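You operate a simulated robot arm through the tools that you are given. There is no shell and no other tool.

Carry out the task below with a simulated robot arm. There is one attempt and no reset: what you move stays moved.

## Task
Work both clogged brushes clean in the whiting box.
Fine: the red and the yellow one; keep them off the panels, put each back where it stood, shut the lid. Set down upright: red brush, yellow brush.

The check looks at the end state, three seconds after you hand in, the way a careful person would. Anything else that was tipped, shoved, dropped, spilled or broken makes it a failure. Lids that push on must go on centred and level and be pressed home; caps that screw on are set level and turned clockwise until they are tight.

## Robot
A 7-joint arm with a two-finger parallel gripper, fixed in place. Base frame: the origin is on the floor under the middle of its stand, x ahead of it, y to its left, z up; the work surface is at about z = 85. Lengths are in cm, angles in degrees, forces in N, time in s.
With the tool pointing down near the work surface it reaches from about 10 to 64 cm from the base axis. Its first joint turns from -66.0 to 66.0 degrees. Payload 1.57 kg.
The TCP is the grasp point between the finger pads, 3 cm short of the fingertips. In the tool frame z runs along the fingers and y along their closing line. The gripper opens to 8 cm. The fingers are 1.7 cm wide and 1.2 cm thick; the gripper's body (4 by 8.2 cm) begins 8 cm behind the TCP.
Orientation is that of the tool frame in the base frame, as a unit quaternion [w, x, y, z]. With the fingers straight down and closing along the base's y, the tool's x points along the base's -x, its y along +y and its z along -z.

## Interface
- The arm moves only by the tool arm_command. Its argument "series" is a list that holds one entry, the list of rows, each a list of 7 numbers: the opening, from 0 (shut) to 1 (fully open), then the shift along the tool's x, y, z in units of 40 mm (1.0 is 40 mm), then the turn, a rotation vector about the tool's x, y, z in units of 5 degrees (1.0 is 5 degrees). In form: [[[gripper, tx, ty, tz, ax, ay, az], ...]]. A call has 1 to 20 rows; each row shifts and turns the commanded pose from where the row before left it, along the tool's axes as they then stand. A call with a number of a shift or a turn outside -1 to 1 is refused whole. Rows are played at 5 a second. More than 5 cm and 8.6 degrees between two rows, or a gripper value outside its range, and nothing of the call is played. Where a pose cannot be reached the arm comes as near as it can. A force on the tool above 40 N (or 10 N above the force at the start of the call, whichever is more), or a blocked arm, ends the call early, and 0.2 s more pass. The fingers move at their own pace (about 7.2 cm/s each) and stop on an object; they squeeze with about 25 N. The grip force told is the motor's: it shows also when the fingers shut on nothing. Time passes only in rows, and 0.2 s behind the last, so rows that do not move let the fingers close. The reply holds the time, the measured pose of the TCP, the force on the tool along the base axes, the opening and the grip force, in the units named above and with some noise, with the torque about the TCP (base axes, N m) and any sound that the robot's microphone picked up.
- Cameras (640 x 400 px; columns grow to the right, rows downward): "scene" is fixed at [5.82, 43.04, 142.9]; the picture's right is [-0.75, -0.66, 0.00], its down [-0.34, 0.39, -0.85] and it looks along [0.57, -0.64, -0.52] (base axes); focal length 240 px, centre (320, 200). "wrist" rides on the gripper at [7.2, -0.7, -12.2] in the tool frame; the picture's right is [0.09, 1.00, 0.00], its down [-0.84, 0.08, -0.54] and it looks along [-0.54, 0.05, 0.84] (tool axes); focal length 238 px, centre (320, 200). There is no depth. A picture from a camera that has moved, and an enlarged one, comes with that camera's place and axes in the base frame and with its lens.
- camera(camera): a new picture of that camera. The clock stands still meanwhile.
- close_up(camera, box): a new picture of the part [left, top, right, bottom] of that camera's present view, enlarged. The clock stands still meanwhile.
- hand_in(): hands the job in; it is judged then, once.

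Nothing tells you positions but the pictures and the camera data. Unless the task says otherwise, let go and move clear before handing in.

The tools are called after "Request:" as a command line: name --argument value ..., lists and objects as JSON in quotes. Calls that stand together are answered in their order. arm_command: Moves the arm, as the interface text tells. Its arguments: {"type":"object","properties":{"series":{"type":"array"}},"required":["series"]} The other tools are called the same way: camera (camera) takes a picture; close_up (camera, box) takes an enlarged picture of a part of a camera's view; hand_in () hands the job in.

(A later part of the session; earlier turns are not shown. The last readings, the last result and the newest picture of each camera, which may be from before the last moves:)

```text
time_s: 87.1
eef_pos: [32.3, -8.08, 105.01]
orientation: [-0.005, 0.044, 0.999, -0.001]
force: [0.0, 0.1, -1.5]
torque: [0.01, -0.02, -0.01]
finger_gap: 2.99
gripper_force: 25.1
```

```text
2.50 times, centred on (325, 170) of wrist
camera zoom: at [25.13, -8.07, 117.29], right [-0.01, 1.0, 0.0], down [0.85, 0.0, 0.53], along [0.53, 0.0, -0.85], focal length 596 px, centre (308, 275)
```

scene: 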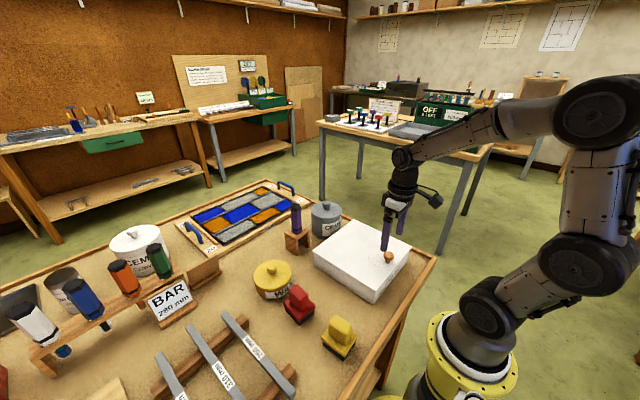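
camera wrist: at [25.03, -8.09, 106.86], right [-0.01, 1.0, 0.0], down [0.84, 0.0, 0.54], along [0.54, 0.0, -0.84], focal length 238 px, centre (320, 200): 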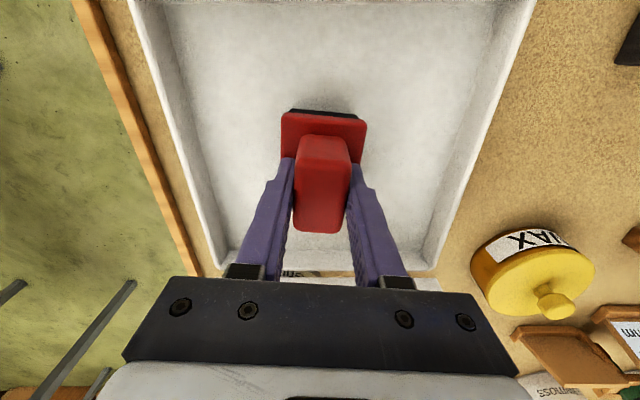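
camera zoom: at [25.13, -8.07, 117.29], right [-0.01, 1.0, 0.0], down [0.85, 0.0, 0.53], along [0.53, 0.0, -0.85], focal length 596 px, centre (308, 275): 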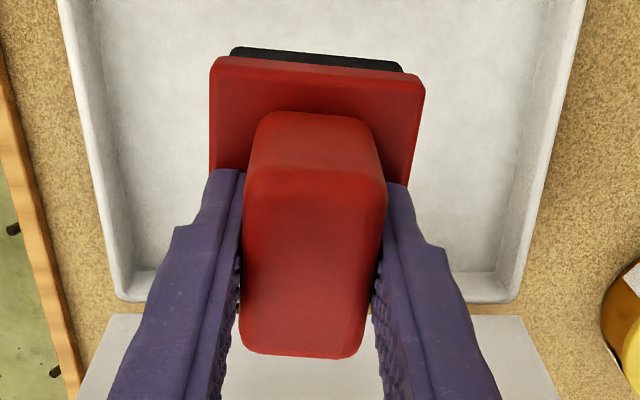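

The red brush is held straight. I'll carry it back over its home spot.

Request:
arm_command --series '[[[0, -0.031, 0.8134, 0, 0, 0, 0], [0, -0.031, 0.8134, 0, 0, 0, 0], [0, -0.031, 0.8134, 0, 0, 0, 0], [0, -0.031, 0.8134, 0, 0, 0, 0], [0, -0.031, 0.8134, 0, 0, 0, 0], [0, -0.031, 0.8134, 0, 0, 0, 0], [0, -0.031, 0.8134, 0, 0, 0, 0], [0, -0.031, 0.8134, 0, 0, 0, 0], [0, 0, 0, 0, 0, 0, 0]]]'

Request:
camera --camera "wrist"

```text
time_s: 89.1
eef_pos: [35.5, 17.72, 104.97]
orientation: [-0.005, 0.044, 0.999, 0.0]
force: [-0.4, 0.3, -2.3]
torque: [0.01, 0.0, 0.0]
finger_gap: 2.97
gripper_force: 24.7
```

```text
taken
camera wrist: at [28.48, 17.7, 117.23], right [0.0, 1.0, 0.0], down [0.85, 0.0, 0.53], along [0.53, 0.0, -0.85], focal length 238 px, centre (320, 200)
```

wrist: 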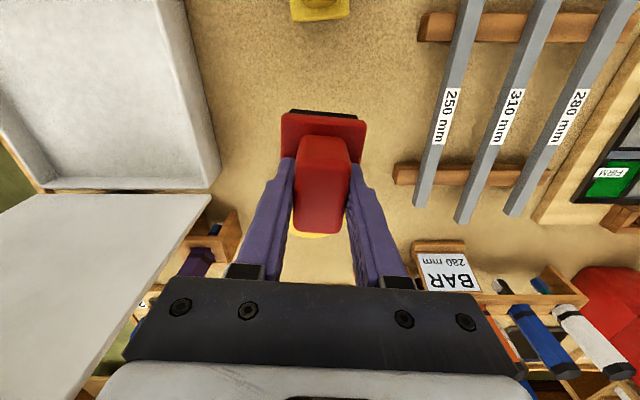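

Request:
arm_command --series '[[[0, 0, 0, 0.8, 0, -0.115, 0], [0, 0, 0, 0.9, 0, 0, 0], [0, 0, 0, 0.8, 0, 0, 0], [0, 0, 0, 0.5, 0, 0, 0], [0, 0, 0, 0.15, 0, 0, 0], [0, 0, 0, 0.05, 0, 0, 0], [0, 0, 0, 0, 0, 0, 0]]]'

Request:
close_up --camera "scene" --box '[275, 275, 365, 365]'

```text
time_s: 90.7
eef_pos: [35.4, 17.65, 92.22]
orientation: [0.001, 0.043, 0.999, 0.0]
force: [0.5, -0.3, -1.2]
torque: [0.01, 0.01, 0.0]
finger_gap: 2.98
gripper_force: 24.8
```

```text
4.44 times, centred on (320, 320) of scene
camera zoom: at [5.82, 43.04, 142.9], right [-0.75, -0.66, 0.0], down [-0.34, 0.39, -0.85], along [0.57, -0.64, -0.52], focal length 1067 px, centre (320, -333)
```

zoom: 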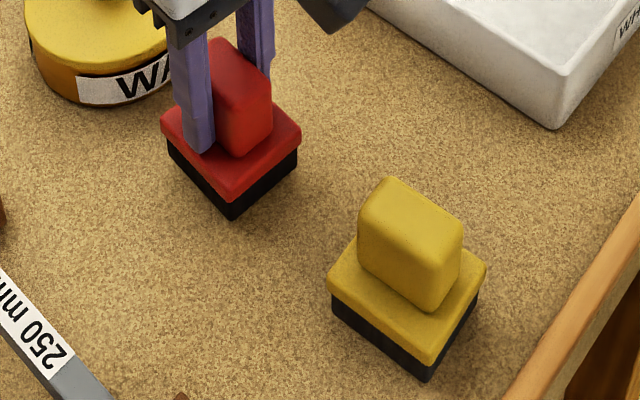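

Request:
close_up --camera "scene" --box '[295, 295, 345, 360]'

Request:
arm_command --series '[[[0, -0.02, -0.02, 0.05, 0, 0, 0], [0, 0, 0, 0.04, 0, 0, 0], [0, 0, 0, 0.02, 0, 0, 0], [0, 0, 0, 0, 0, 0, 0]]]'

```text
6.15 times, centred on (320, 328) of scene
camera zoom: at [5.82, 43.04, 142.9], right [-0.75, -0.66, 0.0], down [-0.34, 0.39, -0.85], along [0.57, -0.64, -0.52], focal length 1478 px, centre (320, -585)
```

zoom: 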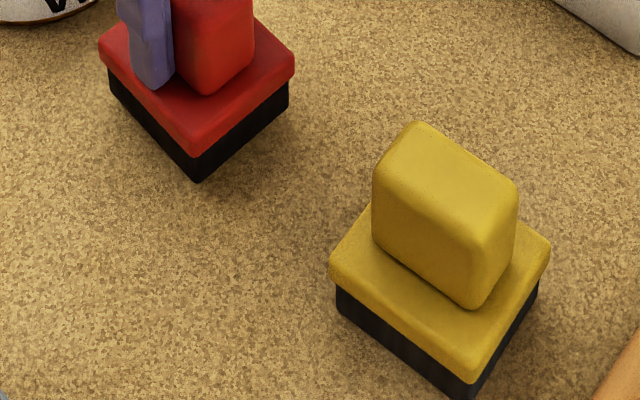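

```text
time_s: 91.7
eef_pos: [35.41, 17.68, 91.75]
orientation: [0.0, 0.044, 0.999, -0.001]
force: [0.5, -0.2, -1.7]
torque: [-0.01, 0.01, 0.01]
finger_gap: 2.99
gripper_force: 24.8
```

The red bristles now look distinctly blacker than the still-clogged yellow one's slate colour. I'll keep lowering to contact.

Request:
arm_command --series '[[[0, 0, 0, 0.025, 0, 0, 0], [0, 0, 0, 0.02, 0, 0, 0], [0, 0, 0, 0, 0, 0, 0]]]'

```text
time_s: 92.5
eef_pos: [35.52, 17.62, 91.73]
orientation: [0.001, 0.044, 0.999, 0.0]
force: [-0.8, -0.4, 3.2]
torque: [0.03, 0.17, 0.05]
finger_gap: 2.94
gripper_force: 24.9
```

The brush touches the cork with about 5 N. I'll release and rise straight up.

Request:
arm_command --series '[[[0.8, 0, 0, 0, 0, 0, 0], [0.8, 0, 0, 0, 0, 0, 0], [0.8, 0, 0, 0, 0, 0, 0], [0.8, 0, 0, -0.3, 0, 0, 0], [0.8, 0, 0, -0.8, 0, 0, 0], [0.8, 0, 0, -0.9, 0, 0, 0], [0.8, 0, 0, -0.9, 0, 0, 0], [0.8, 0, 0, -0.7, 0, 0, 0], [0.8, 0, 0, 0, 0, 0, 0]]]'

Request:
close_up --camera "scene" --box '[275, 275, 365, 365]'

Request:
close_up --camera "wrist" --box '[280, 70, 370, 160]'

```text
time_s: 94.5
eef_pos: [35.63, 17.53, 106.06]
orientation: [0.0, 0.044, 0.999, -0.001]
force: [-0.5, 0.4, -0.2]
torque: [0.01, -0.02, -0.01]
finger_gap: 6.38
gripper_force: 0.0
```

```text
4.44 times, centred on (320, 320) of scene
camera zoom: at [5.82, 43.04, 142.9], right [-0.75, -0.66, 0.0], down [-0.34, 0.39, -0.85], along [0.57, -0.64, -0.52], focal length 1067 px, centre (320, -333)
```

zoom: 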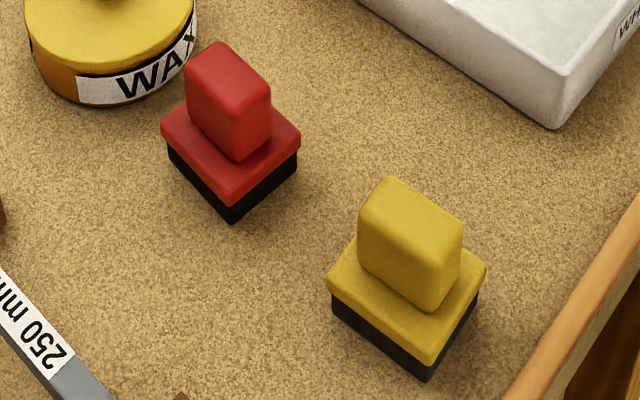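

```text
4.44 times, centred on (325, 115) of wrist
camera zoom: at [28.38, 17.59, 118.2], right [-0.01, 1.0, 0.0], down [0.84, 0.01, 0.54], along [0.54, 0.0, -0.84], focal length 1059 px, centre (298, 578)
```

zoom: 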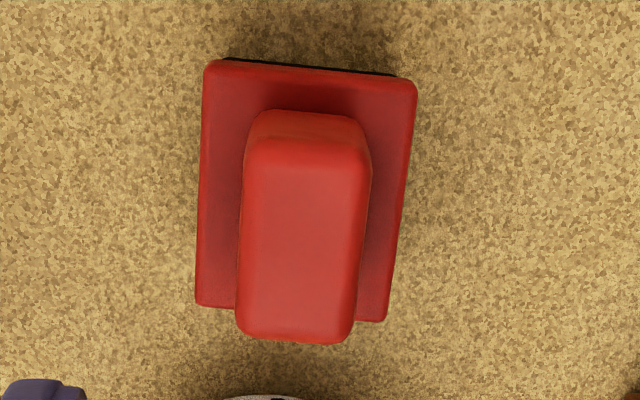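

The red brush is back to within a millimetre or two of where it stood, and its bristles are visibly blacker. Now the yellow brush: I'll move over it and turn to its +5° yaw.

Request:
arm_command --series '[[[0.8, 0.815, -0.084, 0, 0, 0, 0], [0.8, 0.815, -0.084, 0, 0, 0, 0], [0.8, 0.815, -0.084, 0, 0, 0, 0], [0.8, 0.815, -0.084, 0, 0, 0, 0], [0.8, 0, 0, 0, 0, 0, -1], [0.8, 0, 0, 0, 0, 0, -1], [0.8, 0, 0, 0, 0, 0, 0]]]'

Request:
camera --camera "wrist"

Request:
close_up --camera "wrist" --box '[270, 50, 380, 170]'

```text
time_s: 96.1
eef_pos: [22.47, 17.42, 106.0]
orientation: [0.0, -0.045, 0.999, -0.001]
force: [0.4, -0.3, 0.2]
torque: [-0.04, 0.0, -0.02]
finger_gap: 6.42
gripper_force: 0.0
```

```text
taken
camera wrist: at [15.34, 16.17, 118.14], right [-0.18, 0.98, 0.0], down [0.83, 0.15, 0.54], along [0.53, 0.1, -0.84], focal length 238 px, centre (320, 200)
```

wrist: 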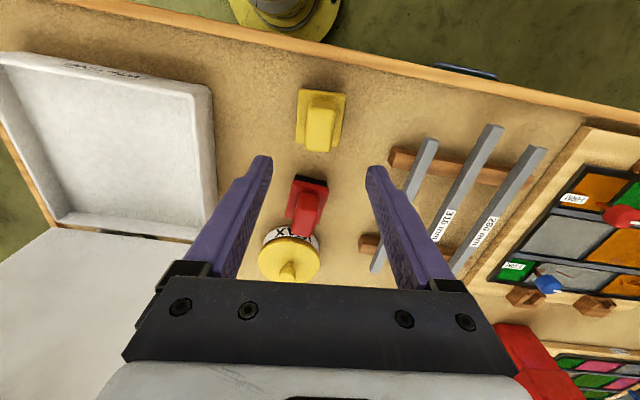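

```text
3.33 times, centred on (325, 110) of wrist
camera zoom: at [15.34, 16.17, 118.14], right [-0.18, 0.98, 0.0], down [0.83, 0.15, 0.54], along [0.53, 0.1, -0.84], focal length 794 px, centre (303, 500)
```

zoom: 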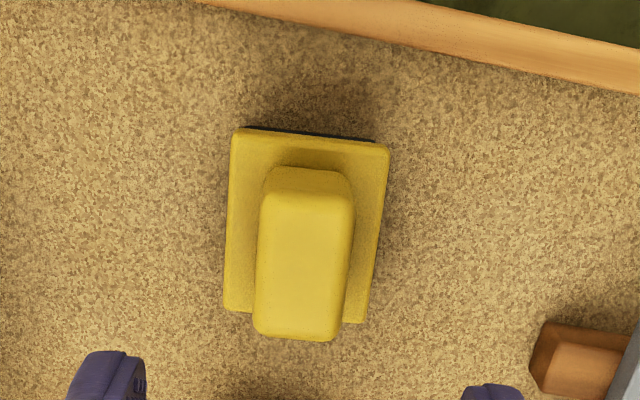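

The yaw matches. The brush centre is about 0.4 cm farther in x than the gripper, so I'll correct that, descend to z≈92 (just above the plate) and grip.

Request:
arm_command --series '[[[0.8, -0.094, -0.02, 0.8, 0, 0, 0], [0.8, 0, 0, 0.9, 0, 0, 0], [0.8, 0, 0, 0.8, 0, 0, 0], [0.8, 0, 0, 0.6, 0, 0, 0], [0.8, 0, 0, 0.3, 0, 0, 0], [0.8, 0, 0, 0.1, 0, 0, 0], [0.8, 0, 0, 0, 0, 0, 0]]]'

Request:
close_up --camera "wrist" --box '[220, 90, 420, 290]'

Request:
close_up --camera "scene" --box '[290, 280, 380, 370]'

```text
time_s: 97.7
eef_pos: [22.81, 17.28, 91.91]
orientation: [0.0, -0.044, 0.999, -0.001]
force: [-0.5, -0.2, -0.4]
torque: [0.02, 0.0, -0.02]
finger_gap: 6.41
gripper_force: 0.1
```

```text
2.00 times, centred on (320, 190) of wrist
camera zoom: at [15.68, 16.07, 104.08], right [-0.18, 0.98, 0.0], down [0.83, 0.15, 0.54], along [0.53, 0.1, -0.84], focal length 477 px, centre (320, 220)
```

zoom: 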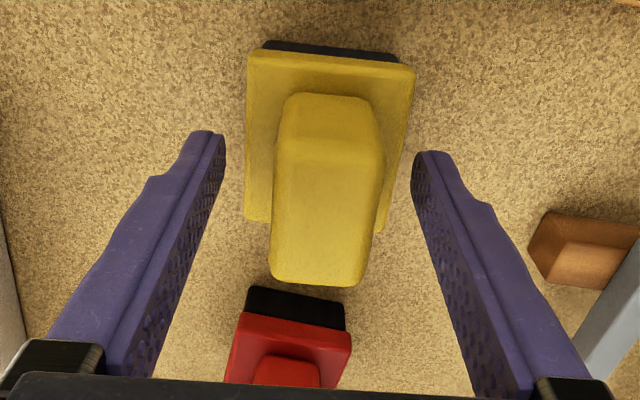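

```text
4.44 times, centred on (335, 325) of scene
camera zoom: at [5.82, 43.04, 142.9], right [-0.75, -0.66, 0.0], down [-0.34, 0.39, -0.85], along [0.57, -0.64, -0.52], focal length 1067 px, centre (253, -356)
```

zoom: 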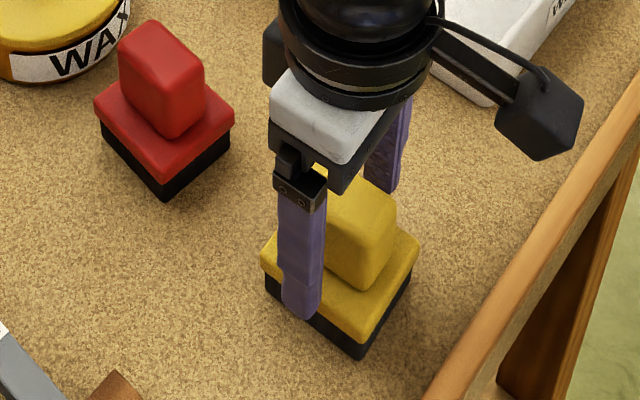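

Request:
arm_command --series '[[[0, 0, 0, 0, 0, 0, 0], [0, 0, 0, 0, 0, 0, 0], [0, 0, 0, 0, 0, 0, 0], [0, 0, 0, 0, 0, 0, 0], [0, 0, 0, 0, 0, 0, 0]]]'

Request:
close_up --camera "wrist" --box '[220, 90, 420, 290]'

```text
time_s: 98.9
eef_pos: [22.78, 17.42, 91.91]
orientation: [0.0, -0.043, 0.999, -0.001]
force: [0.8, 0.6, -0.2]
torque: [0.05, -0.04, -0.02]
finger_gap: 2.98
gripper_force: 25.5
```

```text
2.00 times, centred on (320, 190) of wrist
camera zoom: at [15.68, 16.08, 104.1], right [-0.18, 0.98, 0.0], down [0.83, 0.15, 0.54], along [0.53, 0.1, -0.84], focal length 477 px, centre (320, 220)
```

zoom: 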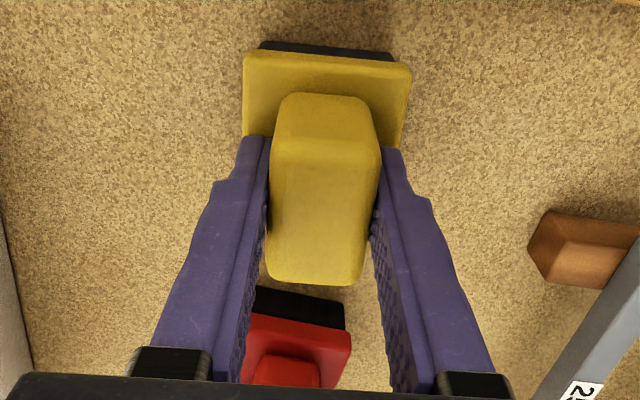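

The yellow handle is gripped (2.98 cm), home TCP (22.8, 17.4, 91.9). I'll lift it and carry it over the box.

Request:
arm_command --series '[[[0, 0, 0, -0.3, 0, 0, 0], [0, 0, 0, -0.8, 0, 0, 0], [0, 0, 0, -0.9, 0, 0, 0], [0, 0, 0, -0.9, 0, 0, 0], [0, 0, 0, -0.35, 0, 0, 0], [0, -0.2175, -0.814, 0, 0, 0, 0], [0, -0.2175, -0.814, 0, 0, 0, 0], [0, -0.2175, -0.814, 0, 0, 0, 0], [0, -0.2175, -0.814, 0, 0, 0, 0], [0, -0.2175, -0.814, 0, 0, 0, 0], [0, -0.2175, -0.814, 0, 0, 0, 0], [0, -0.2175, -0.814, 0, 0, 0, 0], [0, -0.2175, -0.814, 0, 0, 0, 0], [0, 0, 0, 0, 0, 0, 0]]]'

Request:
camera --camera "wrist"

Request:
close_up --camera "scene" --box '[270, 150, 430, 310]'

```text
time_s: 101.9
eef_pos: [32.1, -7.88, 104.98]
orientation: [0.001, -0.045, 0.999, -0.001]
force: [0.8, 0.2, -1.1]
torque: [-0.02, 0.0, -0.03]
finger_gap: 3.0
gripper_force: 24.8
```

```text
taken
camera wrist: at [25.01, -9.14, 117.25], right [-0.18, 0.98, 0.0], down [0.83, 0.15, 0.54], along [0.53, 0.1, -0.84], focal length 238 px, centre (320, 200)
```

wrist: 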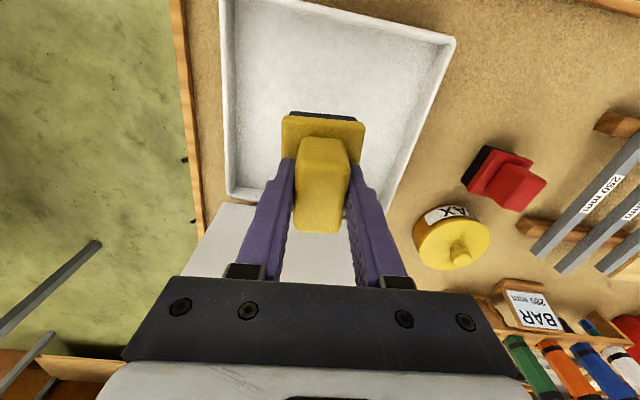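

```text
2.50 times, centred on (350, 230) of scene
camera zoom: at [5.82, 43.03, 142.9], right [-0.75, -0.66, 0.0], down [-0.34, 0.39, -0.85], along [0.57, -0.64, -0.52], focal length 600 px, centre (245, 125)
```

zoom: 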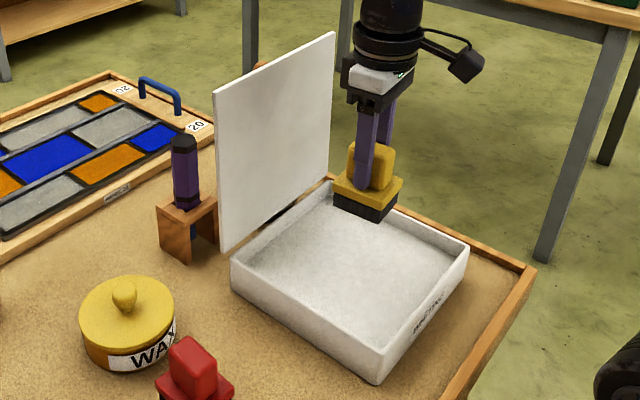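

Request:
arm_command --series '[[[0, 0, 0, 0.8, 0, 0, 0], [0, 0, 0, 0.8, 0, 0, 0], [0, 0, 0, 0.6, 0, 0, 0], [0, 0, 0, 0.2, 0, 0, 0], [0, 0, 0, 0.08, 0, 0, 0], [0, 0, 0, 0.05, 0, 0, 0], [0, 0, 0, 0, 0, 0, 0]]]'

```text
time_s: 103.5
eef_pos: [32.0, -7.94, 95.0]
orientation: [0.001, -0.043, 0.999, -0.001]
force: [-7.2, 0.1, 17.4]
torque: [0.13, 0.61, -0.01]
finger_gap: 2.94
gripper_force: 24.7
```

Contact at about 17 N. I'll rub along x in the middle of the bed.

Request:
arm_command --series '[[[0, -0.25, 0, 0, 0, 0, 0], [0, -0.25, 0, 0, 0, 0, 0], [0, -0.25, 0, 0, 0, 0, 0], [0, 0.25, 0, 0, 0, 0, 0], [0, 0.25, 0, 0, 0, 0, 0], [0, 0.25, 0, 0, 0, 0, 0], [0, 0.25, 0, 0, 0, 0, 0], [0, 0.25, 0, 0, 0, 0, 0], [0, -0.25, 0, 0, 0, 0, 0], [0, -0.25, 0, 0, 0, 0, 0], [0, -0.25, 0, 0, 0, 0, 0], [0, -0.25, 0, 0, 0, 0, 0], [0, -0.25, 0, 0, 0, 0, 0], [0, 0.25, 0, 0, 0, 0, 0], [0, 0.25, 0, 0, 0, 0, 0], [0, 0.25, 0, 0, 0, 0, 0]]]'

Request:
close_up --camera "scene" --box '[350, 230, 380, 270]'

```text
time_s: 106.9
eef_pos: [31.87, -7.99, 94.89]
orientation: [0.0, -0.043, 0.999, 0.0]
force: [0.0, 0.6, -1.9]
torque: [0.0, 0.02, 0.01]
finger_gap: 2.97
gripper_force: 24.9
```

```text
10.00 times, centred on (365, 250) of scene
camera zoom: at [5.82, 43.04, 142.9], right [-0.75, -0.66, 0.0], down [-0.34, 0.39, -0.85], along [0.57, -0.64, -0.52], focal length 2401 px, centre (-130, -300)
```

zoom: 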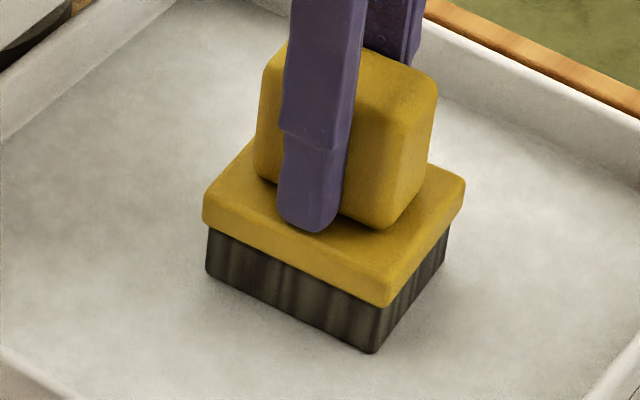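

Contact dropped off again as the brush slid up to the fingertips. The bristles look grey and streaked here. I'll press a little more and keep rubbing, and watch how they change.

Request:
arm_command --series '[[[0, 0, 0, 0.04, 0, 0, 0], [0, 0, 0, 0.02, 0, 0, 0], [0, 0, 0, 0, 0, 0, 0]]]'

Request:
close_up --camera "scene" --box '[300, 270, 345, 330]'

```text
time_s: 107.7
eef_pos: [32.02, -7.95, 94.72]
orientation: [0.002, -0.043, 0.999, -0.001]
force: [-5.5, -0.3, 19.9]
torque: [0.15, 0.52, 0.03]
finger_gap: 3.01
gripper_force: 24.7
```

```text
6.67 times, centred on (322, 300) of scene
camera zoom: at [5.78, 43.04, 142.9], right [-0.75, -0.66, 0.0], down [-0.34, 0.39, -0.85], along [0.57, -0.64, -0.52], focal length 1601 px, centre (303, -467)
```

zoom: 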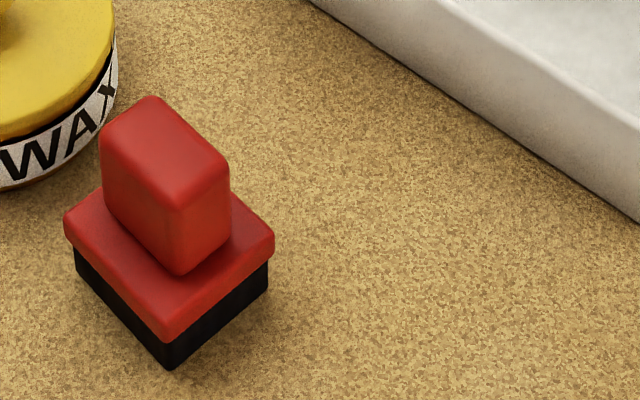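

Contact is back at about 20 N. I'll rub along y and then x.

Request:
arm_command --series '[[[0, 0, 0.25, 0, 0, 0, 0], [0, 0, 0.25, 0, 0, 0, 0], [0, 0, 0.25, 0, 0, 0, 0], [0, 0, 0.25, 0, 0, 0, 0], [0, 0, -0.25, 0, 0, 0, 0], [0, 0, -0.25, 0, 0, 0, 0], [0, 0, -0.25, 0, 0, 0, 0], [0, 0, -0.25, 0, 0, 0, 0], [0, 0, -0.25, 0, 0, 0, 0], [0, 0, -0.25, 0, 0, 0, 0], [0, 0, -0.25, 0, 0, 0, 0], [0, 0, -0.25, 0, 0, 0, 0], [0, 0, 0.25, 0, 0, 0, 0], [0, 0, 0.25, 0, 0, 0, 0], [0, 0, 0.25, 0, 0, 0, 0], [0, 0, 0.25, 0, 0, 0, 0]]]'

Request:
close_up --camera "scene" --box '[350, 230, 380, 270]'

```text
time_s: 111.1
eef_pos: [32.05, -8.08, 94.54]
orientation: [0.001, -0.044, 0.999, -0.001]
force: [0.9, -5.0, 10.2]
torque: [-0.06, -0.04, -0.04]
finger_gap: 2.99
gripper_force: 25.3
```

```text
10.00 times, centred on (365, 250) of scene
camera zoom: at [5.81, 43.02, 142.9], right [-0.75, -0.66, 0.0], down [-0.34, 0.39, -0.85], along [0.57, -0.64, -0.52], focal length 2401 px, centre (-130, -300)
```

zoom: 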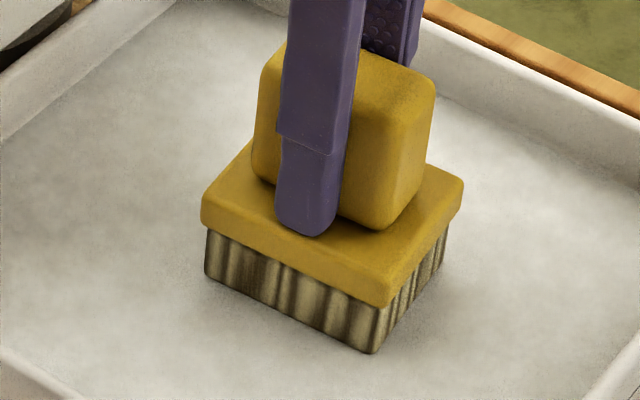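

The yellow bristles are lightening to tan as they come clean, while the red brush's bristles still look solid black. I'll compare the red brush at high magnification.

Request:
close_up --camera "scene" --box '[303, 300, 323, 325]'

Request:
close_up --camera "scene" --box '[285, 285, 325, 325]'

Request:
camera --camera "wrist"

```text
16.00 times, centred on (313, 312) of scene
camera zoom: at [5.81, 43.02, 142.9], right [-0.75, -0.66, 0.0], down [-0.34, 0.39, -0.85], along [0.57, -0.64, -0.52], focal length 3842 px, centre (432, -1600)
```

zoom: 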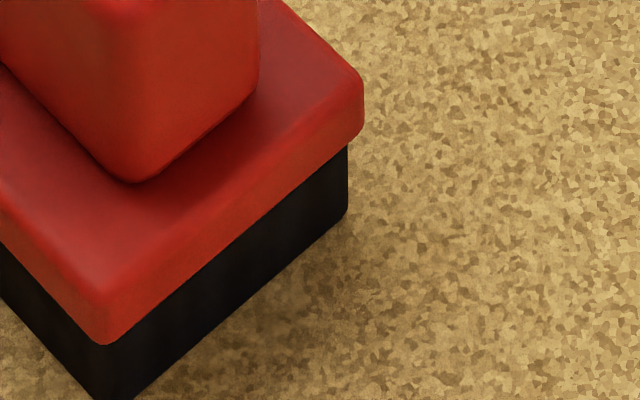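

```text
10.00 times, centred on (305, 305) of scene
camera zoom: at [5.81, 43.02, 142.9], right [-0.75, -0.66, 0.0], down [-0.34, 0.39, -0.85], along [0.57, -0.64, -0.52], focal length 2401 px, centre (470, -850)
```

zoom: 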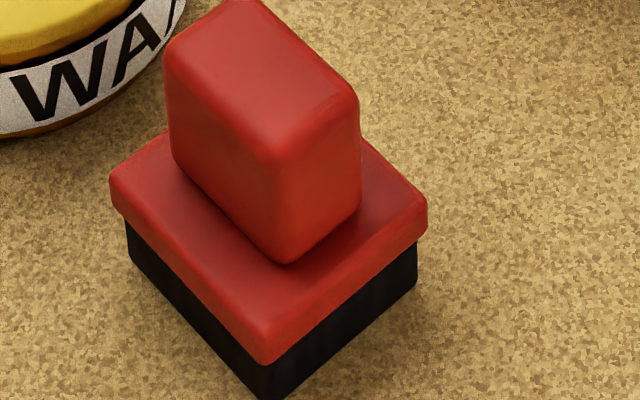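

```text
taken
camera wrist: at [24.88, -9.28, 106.8], right [-0.18, 0.98, 0.0], down [0.83, 0.15, 0.54], along [0.53, 0.1, -0.84], focal length 238 px, centre (320, 200)
```

wrist: 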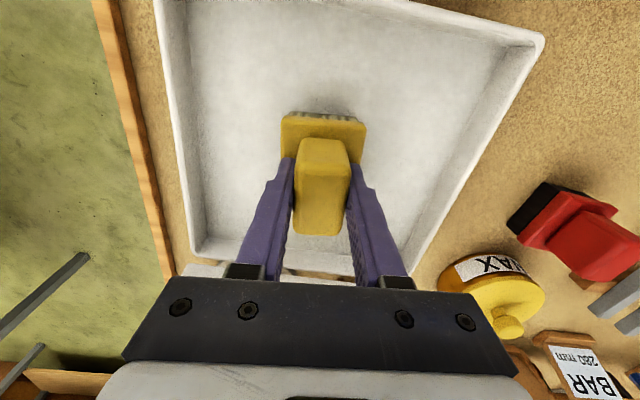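

The yellow is clearly cleaning. I'll continue rubbing it until the colour stops changing.

Request:
arm_command --series '[[[0, -0.25, 0, 0.005, 0, 0, 0], [0, -0.25, 0, 0, 0, 0, 0], [0, -0.25, 0, 0, 0, 0, 0], [0, 0.25, 0, 0, 0, 0, 0], [0, 0.25, 0, 0, 0, 0, 0], [0, 0.25, 0, 0, 0, 0, 0], [0, 0.25, 0, 0, 0, 0, 0], [0, 0.25, 0, 0, 0, 0, 0], [0, -0.25, 0, 0, 0, 0, 0], [0, -0.25, 0, 0, 0, 0, 0], [0, -0.25, 0, 0, 0, 0, 0], [0, -0.25, 0, 0, 0, 0, 0], [0, -0.25, 0, 0, 0, 0, 0], [0, 0.25, 0, 0, 0, 0, 0], [0, 0.25, 0, 0, 0, 0, 0], [0, 0.25, 0, 0, 0, 0, 0]]]'

Request:
close_up --camera "scene" --box '[350, 230, 380, 270]'

```text
time_s: 114.5
eef_pos: [32.03, -8.02, 94.63]
orientation: [0.002, -0.043, 0.999, -0.001]
force: [4.6, 1.3, 8.9]
torque: [0.25, 0.05, -0.07]
finger_gap: 2.96
gripper_force: 24.5
```

```text
10.00 times, centred on (365, 250) of scene
camera zoom: at [5.82, 43.04, 142.9], right [-0.75, -0.66, 0.0], down [-0.34, 0.39, -0.85], along [0.57, -0.64, -0.52], focal length 2401 px, centre (-130, -300)
```

zoom: 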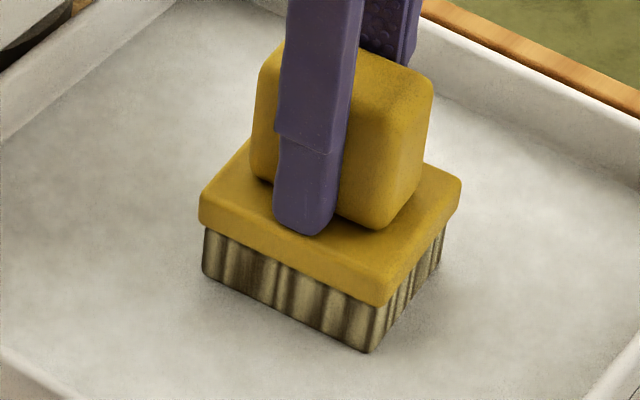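

The colour has stopped changing between the last two sets, so the yellow looks done. One more short set for margin, then I'll lift it.

Request:
arm_command --series '[[[0, 0, 0.25, 0.008, 0, 0, 0], [0, 0, 0.25, 0, 0, 0, 0], [0, 0, 0.25, 0, 0, 0, 0], [0, 0, 0.25, 0, 0, 0, 0], [0, 0, -0.25, 0, 0, 0, 0], [0, 0, -0.25, 0, 0, 0, 0], [0, 0, -0.25, 0, 0, 0, 0], [0, 0, -0.25, 0, 0, 0, 0], [0, 0, -0.25, 0, 0, 0, 0], [0, 0, -0.25, 0, 0, 0, 0], [0, 0, -0.25, 0, 0, 0, 0], [0, 0, -0.25, 0, 0, 0, 0], [0, 0, 0.25, 0, 0, 0, 0], [0, 0, 0.25, 0, 0, 0, 0], [0, 0, 0.25, 0, 0, 0, 0], [0, 0, 0.25, 0, 0, 0, 0]]]'

Request:
close_up --camera "scene" --box '[350, 230, 380, 270]'

```text
time_s: 117.9
eef_pos: [32.04, -8.0, 94.57]
orientation: [0.001, -0.044, 0.999, -0.002]
force: [-0.3, -11.0, 23.1]
torque: [-0.23, 0.24, 0.11]
finger_gap: 2.99
gripper_force: 24.3
```

```text
10.00 times, centred on (365, 250) of scene
camera zoom: at [5.79, 43.01, 142.91], right [-0.75, -0.66, 0.0], down [-0.34, 0.39, -0.85], along [0.57, -0.64, -0.52], focal length 2401 px, centre (-130, -300)
```

zoom: 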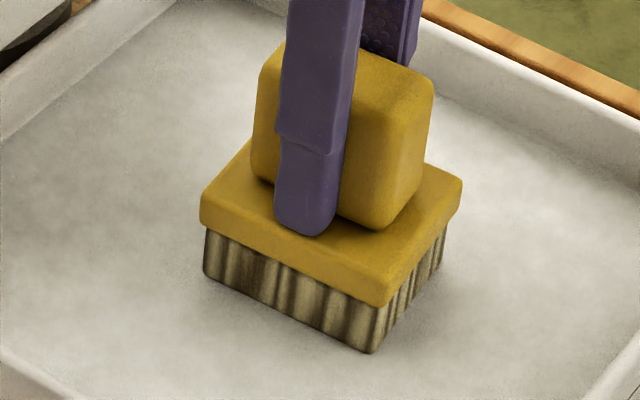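

Request:
arm_command --series '[[[0, -0.25, 0, 0, 0, 0, 0], [0, -0.25, 0, 0, 0, 0, 0], [0, -0.25, 0, 0, 0, 0, 0], [0, 0.25, 0, 0, 0, 0, 0], [0, 0.25, 0, 0, 0, 0, 0], [0, 0.25, 0, 0, 0, 0, 0], [0, 0.25, 0, 0, 0, 0, 0], [0, 0.25, 0, 0, 0, 0, 0], [0, -0.25, 0, 0, 0, 0, 0], [0, -0.25, 0, 0, 0, 0, 0], [0, -0.25, 0, 0, 0, 0, 0], [0, -0.25, 0, 0, 0, 0, 0], [0, -0.25, 0, 0, 0, 0, 0], [0, 0.25, 0, 0, 0, 0, 0], [0, 0.25, 0, 0, 0, 0, 0], [0, 0.25, 0, 0, 0, 0, 0]]]'

Request:
close_up --camera "scene" --box '[350, 230, 380, 270]'

```text
time_s: 121.3
eef_pos: [31.98, -8.01, 94.61]
orientation: [0.002, -0.043, 0.999, -0.001]
force: [7.3, 2.3, 15.8]
torque: [0.22, 0.02, -0.1]
finger_gap: 2.97
gripper_force: 24.8
```

```text
10.00 times, centred on (365, 250) of scene
camera zoom: at [5.82, 43.04, 142.9], right [-0.75, -0.66, 0.0], down [-0.34, 0.39, -0.85], along [0.57, -0.64, -0.52], focal length 2401 px, centre (-130, -300)
```

zoom: 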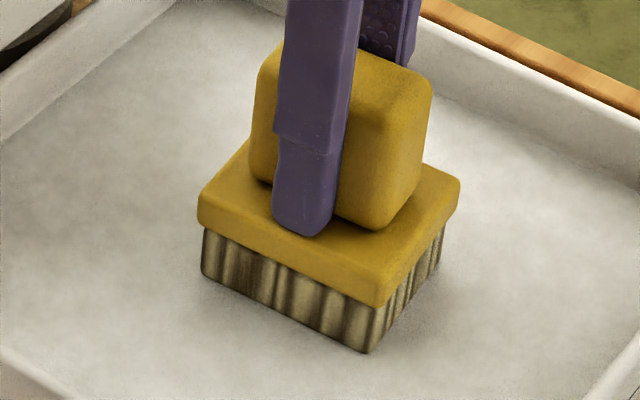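

The yellow bristles' colour is steady now at light tan, so it's clean. I'll lift it and check its seat in the grip.

Request:
arm_command --series '[[[0, 0, 0, -0.3, 0, 0, 0], [0, 0, 0, -0.8, 0, 0, 0], [0, 0, 0, -0.9, 0, 0, 0], [0, 0, 0, -0.6, 0, 0, 0], [0, 0, 0, 0, 0, 0, 0]]]'

Request:
close_up --camera "wrist" --box '[220, 90, 420, 290]'

Request:
close_up --camera "scene" --box '[340, 170, 400, 240]'

```text
time_s: 122.5
eef_pos: [31.99, -7.94, 105.07]
orientation: [0.0, -0.043, 0.999, 0.0]
force: [0.2, -0.2, -2.0]
torque: [-0.03, 0.02, -0.01]
finger_gap: 2.97
gripper_force: 24.6
```

```text
2.00 times, centred on (320, 190) of wrist
camera zoom: at [24.86, -9.22, 117.15], right [-0.18, 0.98, 0.0], down [0.83, 0.15, 0.54], along [0.53, 0.1, -0.84], focal length 477 px, centre (320, 220)
```

zoom: 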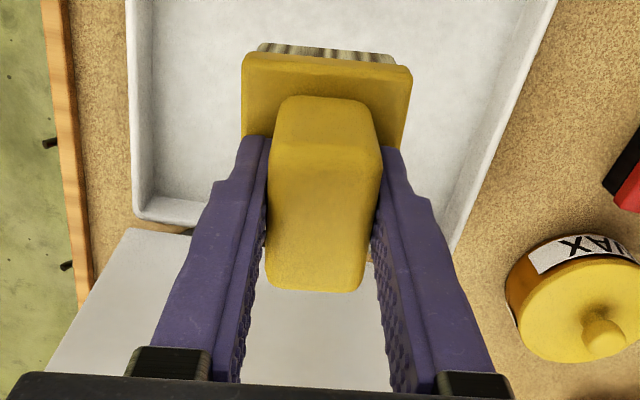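

```text
5.71 times, centred on (370, 205) of scene
camera zoom: at [5.82, 43.04, 142.9], right [-0.75, -0.66, 0.0], down [-0.34, 0.39, -0.85], along [0.57, -0.64, -0.52], focal length 1372 px, centre (34, 171)
```

zoom: 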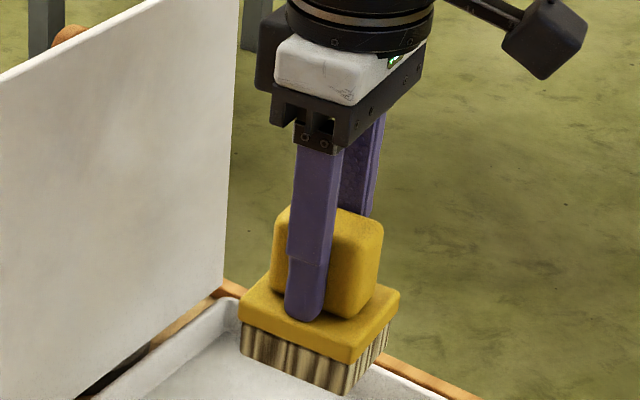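

The yellow is clean and firmly seated. I'll carry it back over its home spot.

Request:
arm_command --series '[[[0, 0.2169, 0.816, 0, 0, 0, 0], [0, 0.2169, 0.816, 0, 0, 0, 0], [0, 0.2169, 0.816, 0, 0, 0, 0], [0, 0.2169, 0.816, 0, 0, 0, 0], [0, 0.2169, 0.816, 0, 0, 0, 0], [0, 0.2169, 0.816, 0, 0, 0, 0], [0, 0.2169, 0.816, 0, 0, 0, 0], [0, 0.2169, 0.816, 0, 0, 0, 0], [0, 0, 0, 0, 0, 0, 0]]]'

Request:
arm_command --series '[[[0, 0, 0, 0.8, 0, 0, 0], [0, 0, 0, 0.9, 0, 0, 0], [0, 0, 0, 0.8, 0, 0, 0], [0, 0, 0, 0.5, 0, 0, 0], [0, 0, 0, 0.15, 0, 0, 0], [0, 0, 0, 0.05, 0, 0, 0], [0, 0, 0, 0, 0, 0, 0]]]'

Request:
close_up --camera "scene" --box '[275, 275, 365, 365]'

```text
time_s: 124.5
eef_pos: [22.7, 17.42, 104.96]
orientation: [0.0, -0.044, 0.999, -0.001]
force: [0.4, 0.7, -2.2]
torque: [0.0, -0.01, -0.01]
finger_gap: 2.98
gripper_force: 25.0
```

```text
time_s: 126.1
eef_pos: [22.8, 17.39, 92.08]
orientation: [0.001, -0.044, 0.999, -0.001]
force: [-0.5, -0.1, -1.9]
torque: [0.0, 0.02, 0.01]
finger_gap: 2.96
gripper_force: 25.4
```

```text
4.44 times, centred on (320, 320) of scene
camera zoom: at [5.82, 43.04, 142.9], right [-0.75, -0.66, 0.0], down [-0.34, 0.39, -0.85], along [0.57, -0.64, -0.52], focal length 1067 px, centre (320, -333)
```

zoom: 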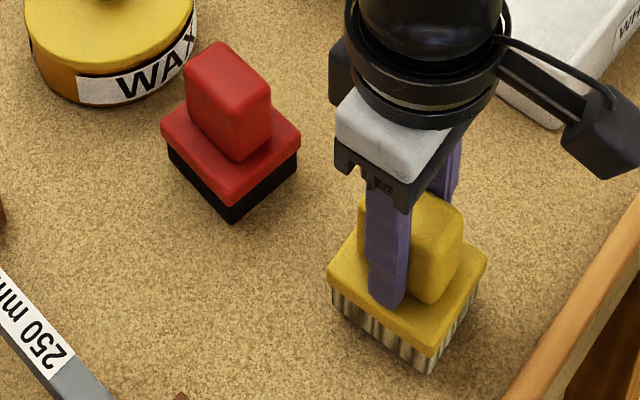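

It's lined up with its original spot, a few millimetres above the cork. I'll lower to contact.

Request:
arm_command --series '[[[0, 0, 0, 0.05, 0, 0, 0], [0, 0, 0, 0.03, 0, 0, 0], [0, 0, 0, 0.015, 0, 0, 0], [0, 0, 0, 0, 0, 0, 0]]]'

```text
time_s: 127.1
eef_pos: [22.8, 17.36, 91.73]
orientation: [0.0, -0.044, 0.999, -0.001]
force: [0.9, 0.6, -1.2]
torque: [-0.01, 0.05, 0.01]
finger_gap: 2.97
gripper_force: 25.2
```

Request:
arm_command --series '[[[0, 0, 0, 0.02, 0, 0, 0], [0, 0, 0, 0.01, 0, 0, 0], [0, 0, 0, 0, 0, 0, 0]]]'

```text
time_s: 127.9
eef_pos: [22.85, 17.45, 91.73]
orientation: [-0.001, -0.043, 0.999, -0.001]
force: [-0.4, 0.1, -1.1]
torque: [0.0, -0.03, 0.02]
finger_gap: 2.96
gripper_force: 25.2
```

Request:
arm_command --series '[[[0, 0, 0, 0.025, 0, 0, 0], [0, 0, 0, 0, 0, 0, 0]]]'

```text
time_s: 128.5
eef_pos: [22.77, 17.38, 91.55]
orientation: [0.0, -0.044, 0.999, -0.001]
force: [-4.4, -1.6, 12.2]
torque: [0.0, 0.24, 0.01]
finger_gap: 2.96
gripper_force: 25.0
```

It's in firm contact. I'll ease a hair and release, then rise.

Request:
arm_command --series '[[[0, 0, 0, -0.015, 0, 0, 0], [0.8, 0, 0, 0, 0, 0, 0], [0.8, 0, 0, 0, 0, 0, 0], [0.8, 0, 0, 0, 0, 0, 0], [0.8, 0, 0, -0.3, 0, 0, 0], [0.8, 0, 0, -0.8, 0, 0, 0], [0.8, 0, 0, -0.9, 0, 0, 0], [0.8, 0, 0, -0.9, 0, 0, 0], [0.8, 0, 0, -0.7, 0, 0, 0], [0.8, 0, 0, 0, 0, 0, 0]]]'

Request:
close_up --camera "scene" --box '[275, 275, 365, 365]'

```text
time_s: 130.7
eef_pos: [22.72, 17.37, 105.94]
orientation: [0.0, -0.044, 0.999, -0.001]
force: [-0.3, 1.0, -0.5]
torque: [-0.01, -0.03, -0.01]
finger_gap: 6.41
gripper_force: 0.0
```

```text
4.44 times, centred on (320, 320) of scene
camera zoom: at [5.82, 43.04, 142.9], right [-0.75, -0.66, 0.0], down [-0.34, 0.39, -0.85], along [0.57, -0.64, -0.52], focal length 1067 px, centre (320, -333)
```

zoom: 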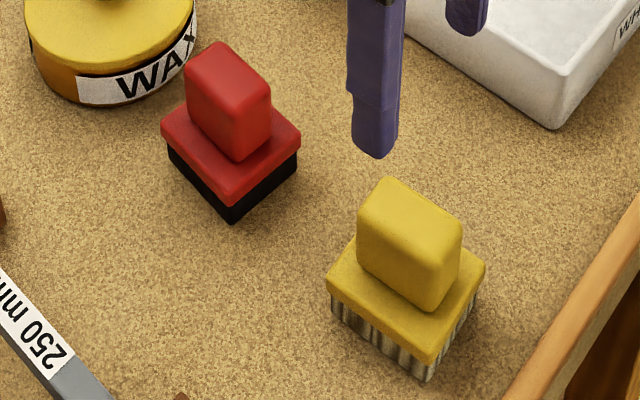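

The yellow brush is home and clean. The red still looks black, so I'll take it again and rub it while watching its bristles.

Request:
arm_command --series '[[[0.8, 0, 0, 0, 0, 0, 1], [0.8, 0, 0, 0, 0, 0, 1], [0.8, -0.79, 0.09, 0, 0, 0, 0], [0.8, -0.79, 0.09, 0, 0, 0, 0], [0.8, -0.79, 0.09, 0, 0, 0, 0], [0.8, -0.79, 0.09, 0, 0, 0, 0], [0.8, 0, 0, 0, 0, 0, 0]]]'

Request:
close_up --camera "wrist" --box '[280, 70, 370, 160]'

```text
time_s: 132.3
eef_pos: [35.58, 17.61, 105.94]
orientation: [0.0, 0.043, 0.999, -0.001]
force: [-0.9, -0.8, -0.3]
torque: [0.0, 0.0, 0.01]
finger_gap: 6.41
gripper_force: 0.0
```

```text
4.44 times, centred on (325, 115) of wrist
camera zoom: at [28.34, 17.69, 118.1], right [-0.01, 1.0, 0.0], down [0.84, 0.01, 0.54], along [0.54, 0.0, -0.84], focal length 1059 px, centre (298, 578)
```

zoom: 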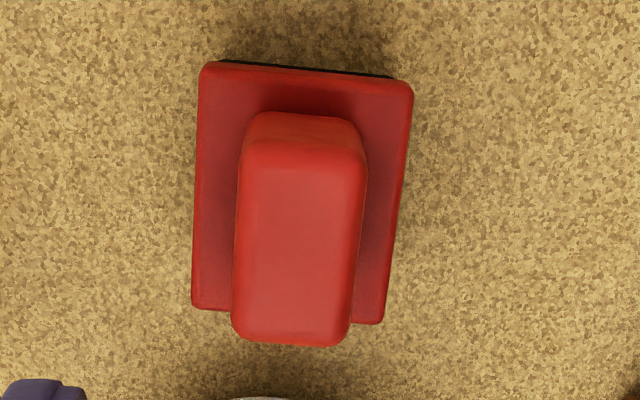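

Request:
arm_command --series '[[[0.8, 0.03, -0.02, 0.8, 0, 0, 0], [0.8, 0, 0, 0.9, 0, 0, 0], [0.8, 0, 0, 0.8, 0, 0, 0], [0.8, 0, 0, 0.6, 0, 0, 0], [0.8, 0, 0, 0.3, 0, 0, 0], [0.8, 0, 0, 0.09, 0, 0, 0], [0.8, 0, 0, 0, 0, 0, 0]]]'

Request:
close_up --camera "wrist" --box '[220, 90, 420, 290]'

```text
time_s: 133.9
eef_pos: [35.39, 17.68, 91.97]
orientation: [0.0, 0.042, 0.999, 0.0]
force: [0.2, 0.4, 0.8]
torque: [-0.01, 0.0, 0.01]
finger_gap: 6.41
gripper_force: 0.0
```

```text
2.00 times, centred on (320, 190) of wrist
camera zoom: at [28.16, 17.62, 104.2], right [-0.01, 1.0, 0.0], down [0.84, 0.01, 0.54], along [0.54, 0.0, -0.84], focal length 477 px, centre (320, 220)
```

zoom: 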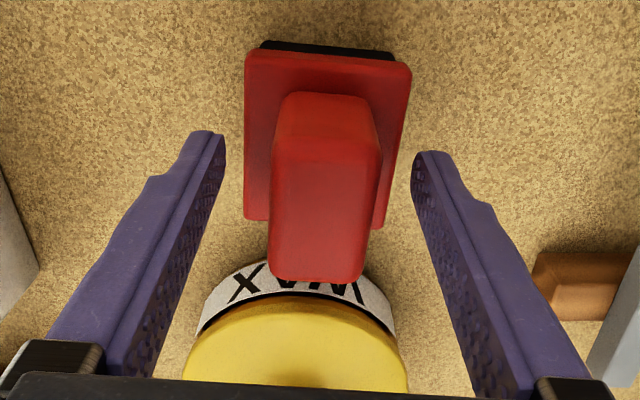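

The handle is centred between the fingers. I'll close, lift and carry it to the box.

Request:
arm_command --series '[[[0, 0, 0, 0, 0, 0, 0], [0, 0, 0, 0, 0, 0, 0], [0, 0, 0, 0, 0, 0, 0], [0, 0, 0, 0, 0, 0, 0], [0, 0, 0, 0, 0, 0, 0]]]'

Request:
arm_command --series '[[[0, 0, 0, -0.3, 0, 0, 0], [0, 0, 0, -0.8, 0, 0, 0], [0, 0, 0, -0.9, 0, 0, 0], [0, 0, 0, -0.9, 0, 0, 0], [0, 0, 0, -0.35, 0, 0, 0], [0, 0.033, -0.812, 0, 0, 0, 0], [0, 0.033, -0.812, 0, 0, 0, 0], [0, 0.033, -0.812, 0, 0, 0, 0], [0, 0.033, -0.812, 0, 0, 0, 0], [0, 0.033, -0.812, 0, 0, 0, 0], [0, 0.033, -0.812, 0, 0, 0, 0], [0, 0.033, -0.812, 0, 0, 0, 0], [0, 0.033, -0.812, 0, 0, 0, 0], [0, 0, 0, 0, 0, 0, 0]]]'

Request:
close_up --camera "scene" --box '[340, 170, 400, 240]'

```text
time_s: 135.1
eef_pos: [35.25, 17.6, 92.08]
orientation: [0.0, 0.044, 0.999, -0.001]
force: [-0.1, 0.6, 0.0]
torque: [0.02, 0.0, 0.01]
finger_gap: 2.97
gripper_force: 24.9
```

```text
time_s: 138.1
eef_pos: [32.06, -8.21, 105.06]
orientation: [0.0, 0.044, 0.999, -0.001]
force: [-0.5, 0.0, -2.1]
torque: [0.01, 0.01, -0.01]
finger_gap: 2.98
gripper_force: 25.2
```

```text
5.71 times, centred on (370, 205) of scene
camera zoom: at [5.82, 43.03, 142.9], right [-0.75, -0.66, 0.0], down [-0.34, 0.39, -0.85], along [0.57, -0.64, -0.52], focal length 1372 px, centre (34, 171)
```

zoom: 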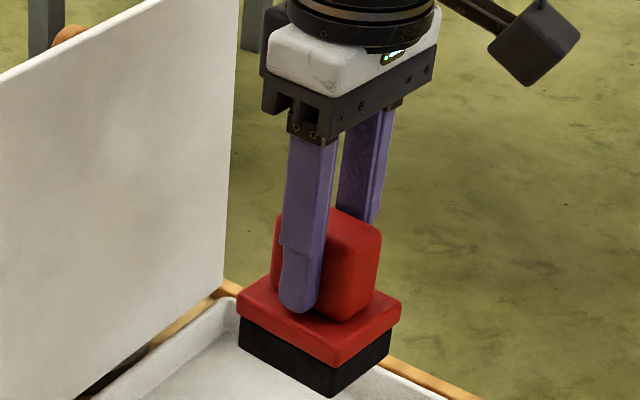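

Request:
arm_command --series '[[[0, 0, 0, 0.8, 0, 0, 0], [0, 0, 0, 0.8, 0, 0, 0], [0, 0, 0, 0.6, 0, 0, 0], [0, 0, 0, 0.2, 0, 0, 0], [0, 0, 0, 0.08, 0, 0, 0], [0, 0, 0, 0.06, 0, 0, 0], [0, 0, 0, 0, 0, 0, 0]]]'

Request:
close_up --camera "scene" --box '[350, 230, 380, 270]'

```text
time_s: 139.7
eef_pos: [32.13, -8.17, 95.11]
orientation: [0.001, 0.044, 0.999, 0.0]
force: [-8.1, 0.5, 21.8]
torque: [0.17, 0.35, 0.02]
finger_gap: 2.97
gripper_force: 24.5
```

```text
10.00 times, centred on (365, 250) of scene
camera zoom: at [5.77, 43.04, 142.9], right [-0.75, -0.66, 0.0], down [-0.34, 0.39, -0.85], along [0.57, -0.64, -0.52], focal length 2401 px, centre (-130, -300)
```

zoom: 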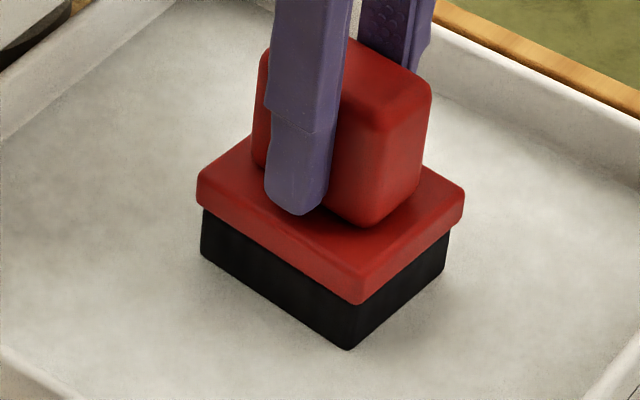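

Request:
arm_command --series '[[[0, -0.25, 0, 0, 0, 0, 0], [0, -0.25, 0, 0, 0, 0, 0], [0, -0.25, 0, 0, 0, 0, 0], [0, 0.25, 0, 0, 0, 0, 0], [0, 0.25, 0, 0, 0, 0, 0], [0, 0.25, 0, 0, 0, 0, 0], [0, 0.25, 0, 0, 0, 0, 0], [0, 0.25, 0, 0, 0, 0, 0], [0, -0.25, 0, 0, 0, 0, 0], [0, -0.25, 0, 0, 0, 0, 0], [0, -0.25, 0, 0, 0, 0, 0], [0, -0.25, 0, 0, 0, 0, 0], [0, -0.25, 0, 0, 0, 0, 0], [0, 0.25, 0, 0, 0, 0, 0], [0, 0.25, 0, 0, 0, 0, 0], [0, 0.25, 0, 0, 0, 0, 0]]]'

Request:
close_up --camera "scene" --box '[350, 230, 380, 270]'

```text
time_s: 143.1
eef_pos: [31.93, -8.19, 94.98]
orientation: [0.0, 0.043, 0.999, -0.001]
force: [-0.2, 0.2, -2.1]
torque: [0.03, 0.03, 0.01]
finger_gap: 2.99
gripper_force: 25.2
```

```text
10.00 times, centred on (365, 250) of scene
camera zoom: at [5.82, 43.04, 142.9], right [-0.75, -0.66, 0.0], down [-0.34, 0.39, -0.85], along [0.57, -0.64, -0.52], focal length 2401 px, centre (-130, -300)
```

zoom: 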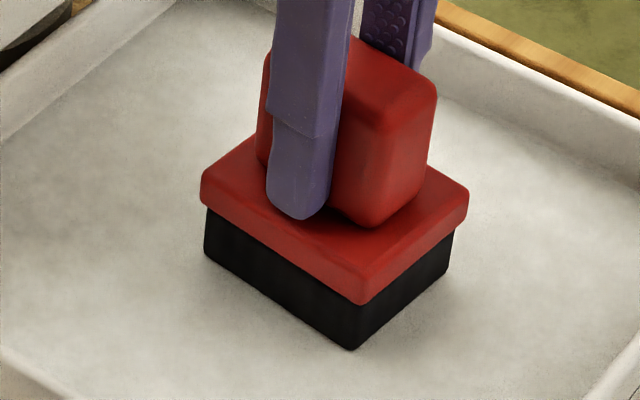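

Request:
arm_command --series '[[[0, 0, 0, 0.04, 0, 0, 0], [0, 0, 0, 0.025, 0, 0, 0], [0, 0, 0, 0, 0, 0, 0], [0, 0, 0.25, 0, 0, 0, 0], [0, 0, 0.25, 0, 0, 0, 0], [0, 0, 0.25, 0, 0, 0, 0], [0, 0, 0.25, 0, 0, 0, 0], [0, 0, -0.25, 0, 0, 0, 0], [0, 0, -0.25, 0, 0, 0, 0], [0, 0, -0.25, 0, 0, 0, 0], [0, 0, -0.25, 0, 0, 0, 0], [0, 0, -0.25, 0, 0, 0, 0], [0, 0, -0.25, 0, 0, 0, 0], [0, 0, -0.25, 0, 0, 0, 0], [0, 0, -0.25, 0, 0, 0, 0], [0, 0, 0.25, 0, 0, 0, 0], [0, 0, 0.25, 0, 0, 0, 0], [0, 0, 0.25, 0, 0, 0, 0], [0, 0, 0.25, 0, 0, 0, 0]]]'

Request:
close_up --camera "scene" --box '[350, 230, 380, 270]'

```text
time_s: 147.1
eef_pos: [31.97, -8.21, 94.68]
orientation: [0.0, 0.044, 0.999, -0.001]
force: [0.0, -6.3, 12.8]
torque: [-0.11, -0.08, -0.04]
finger_gap: 2.96
gripper_force: 25.3
```

```text
10.00 times, centred on (365, 250) of scene
camera zoom: at [5.8, 43.02, 142.9], right [-0.75, -0.66, 0.0], down [-0.34, 0.39, -0.85], along [0.57, -0.64, -0.52], focal length 2401 px, centre (-130, -300)
```

zoom: 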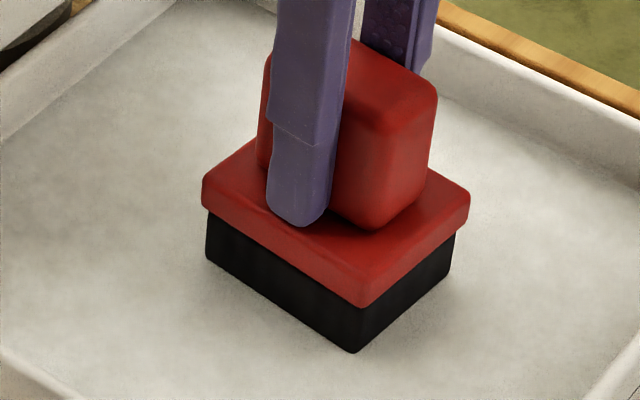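

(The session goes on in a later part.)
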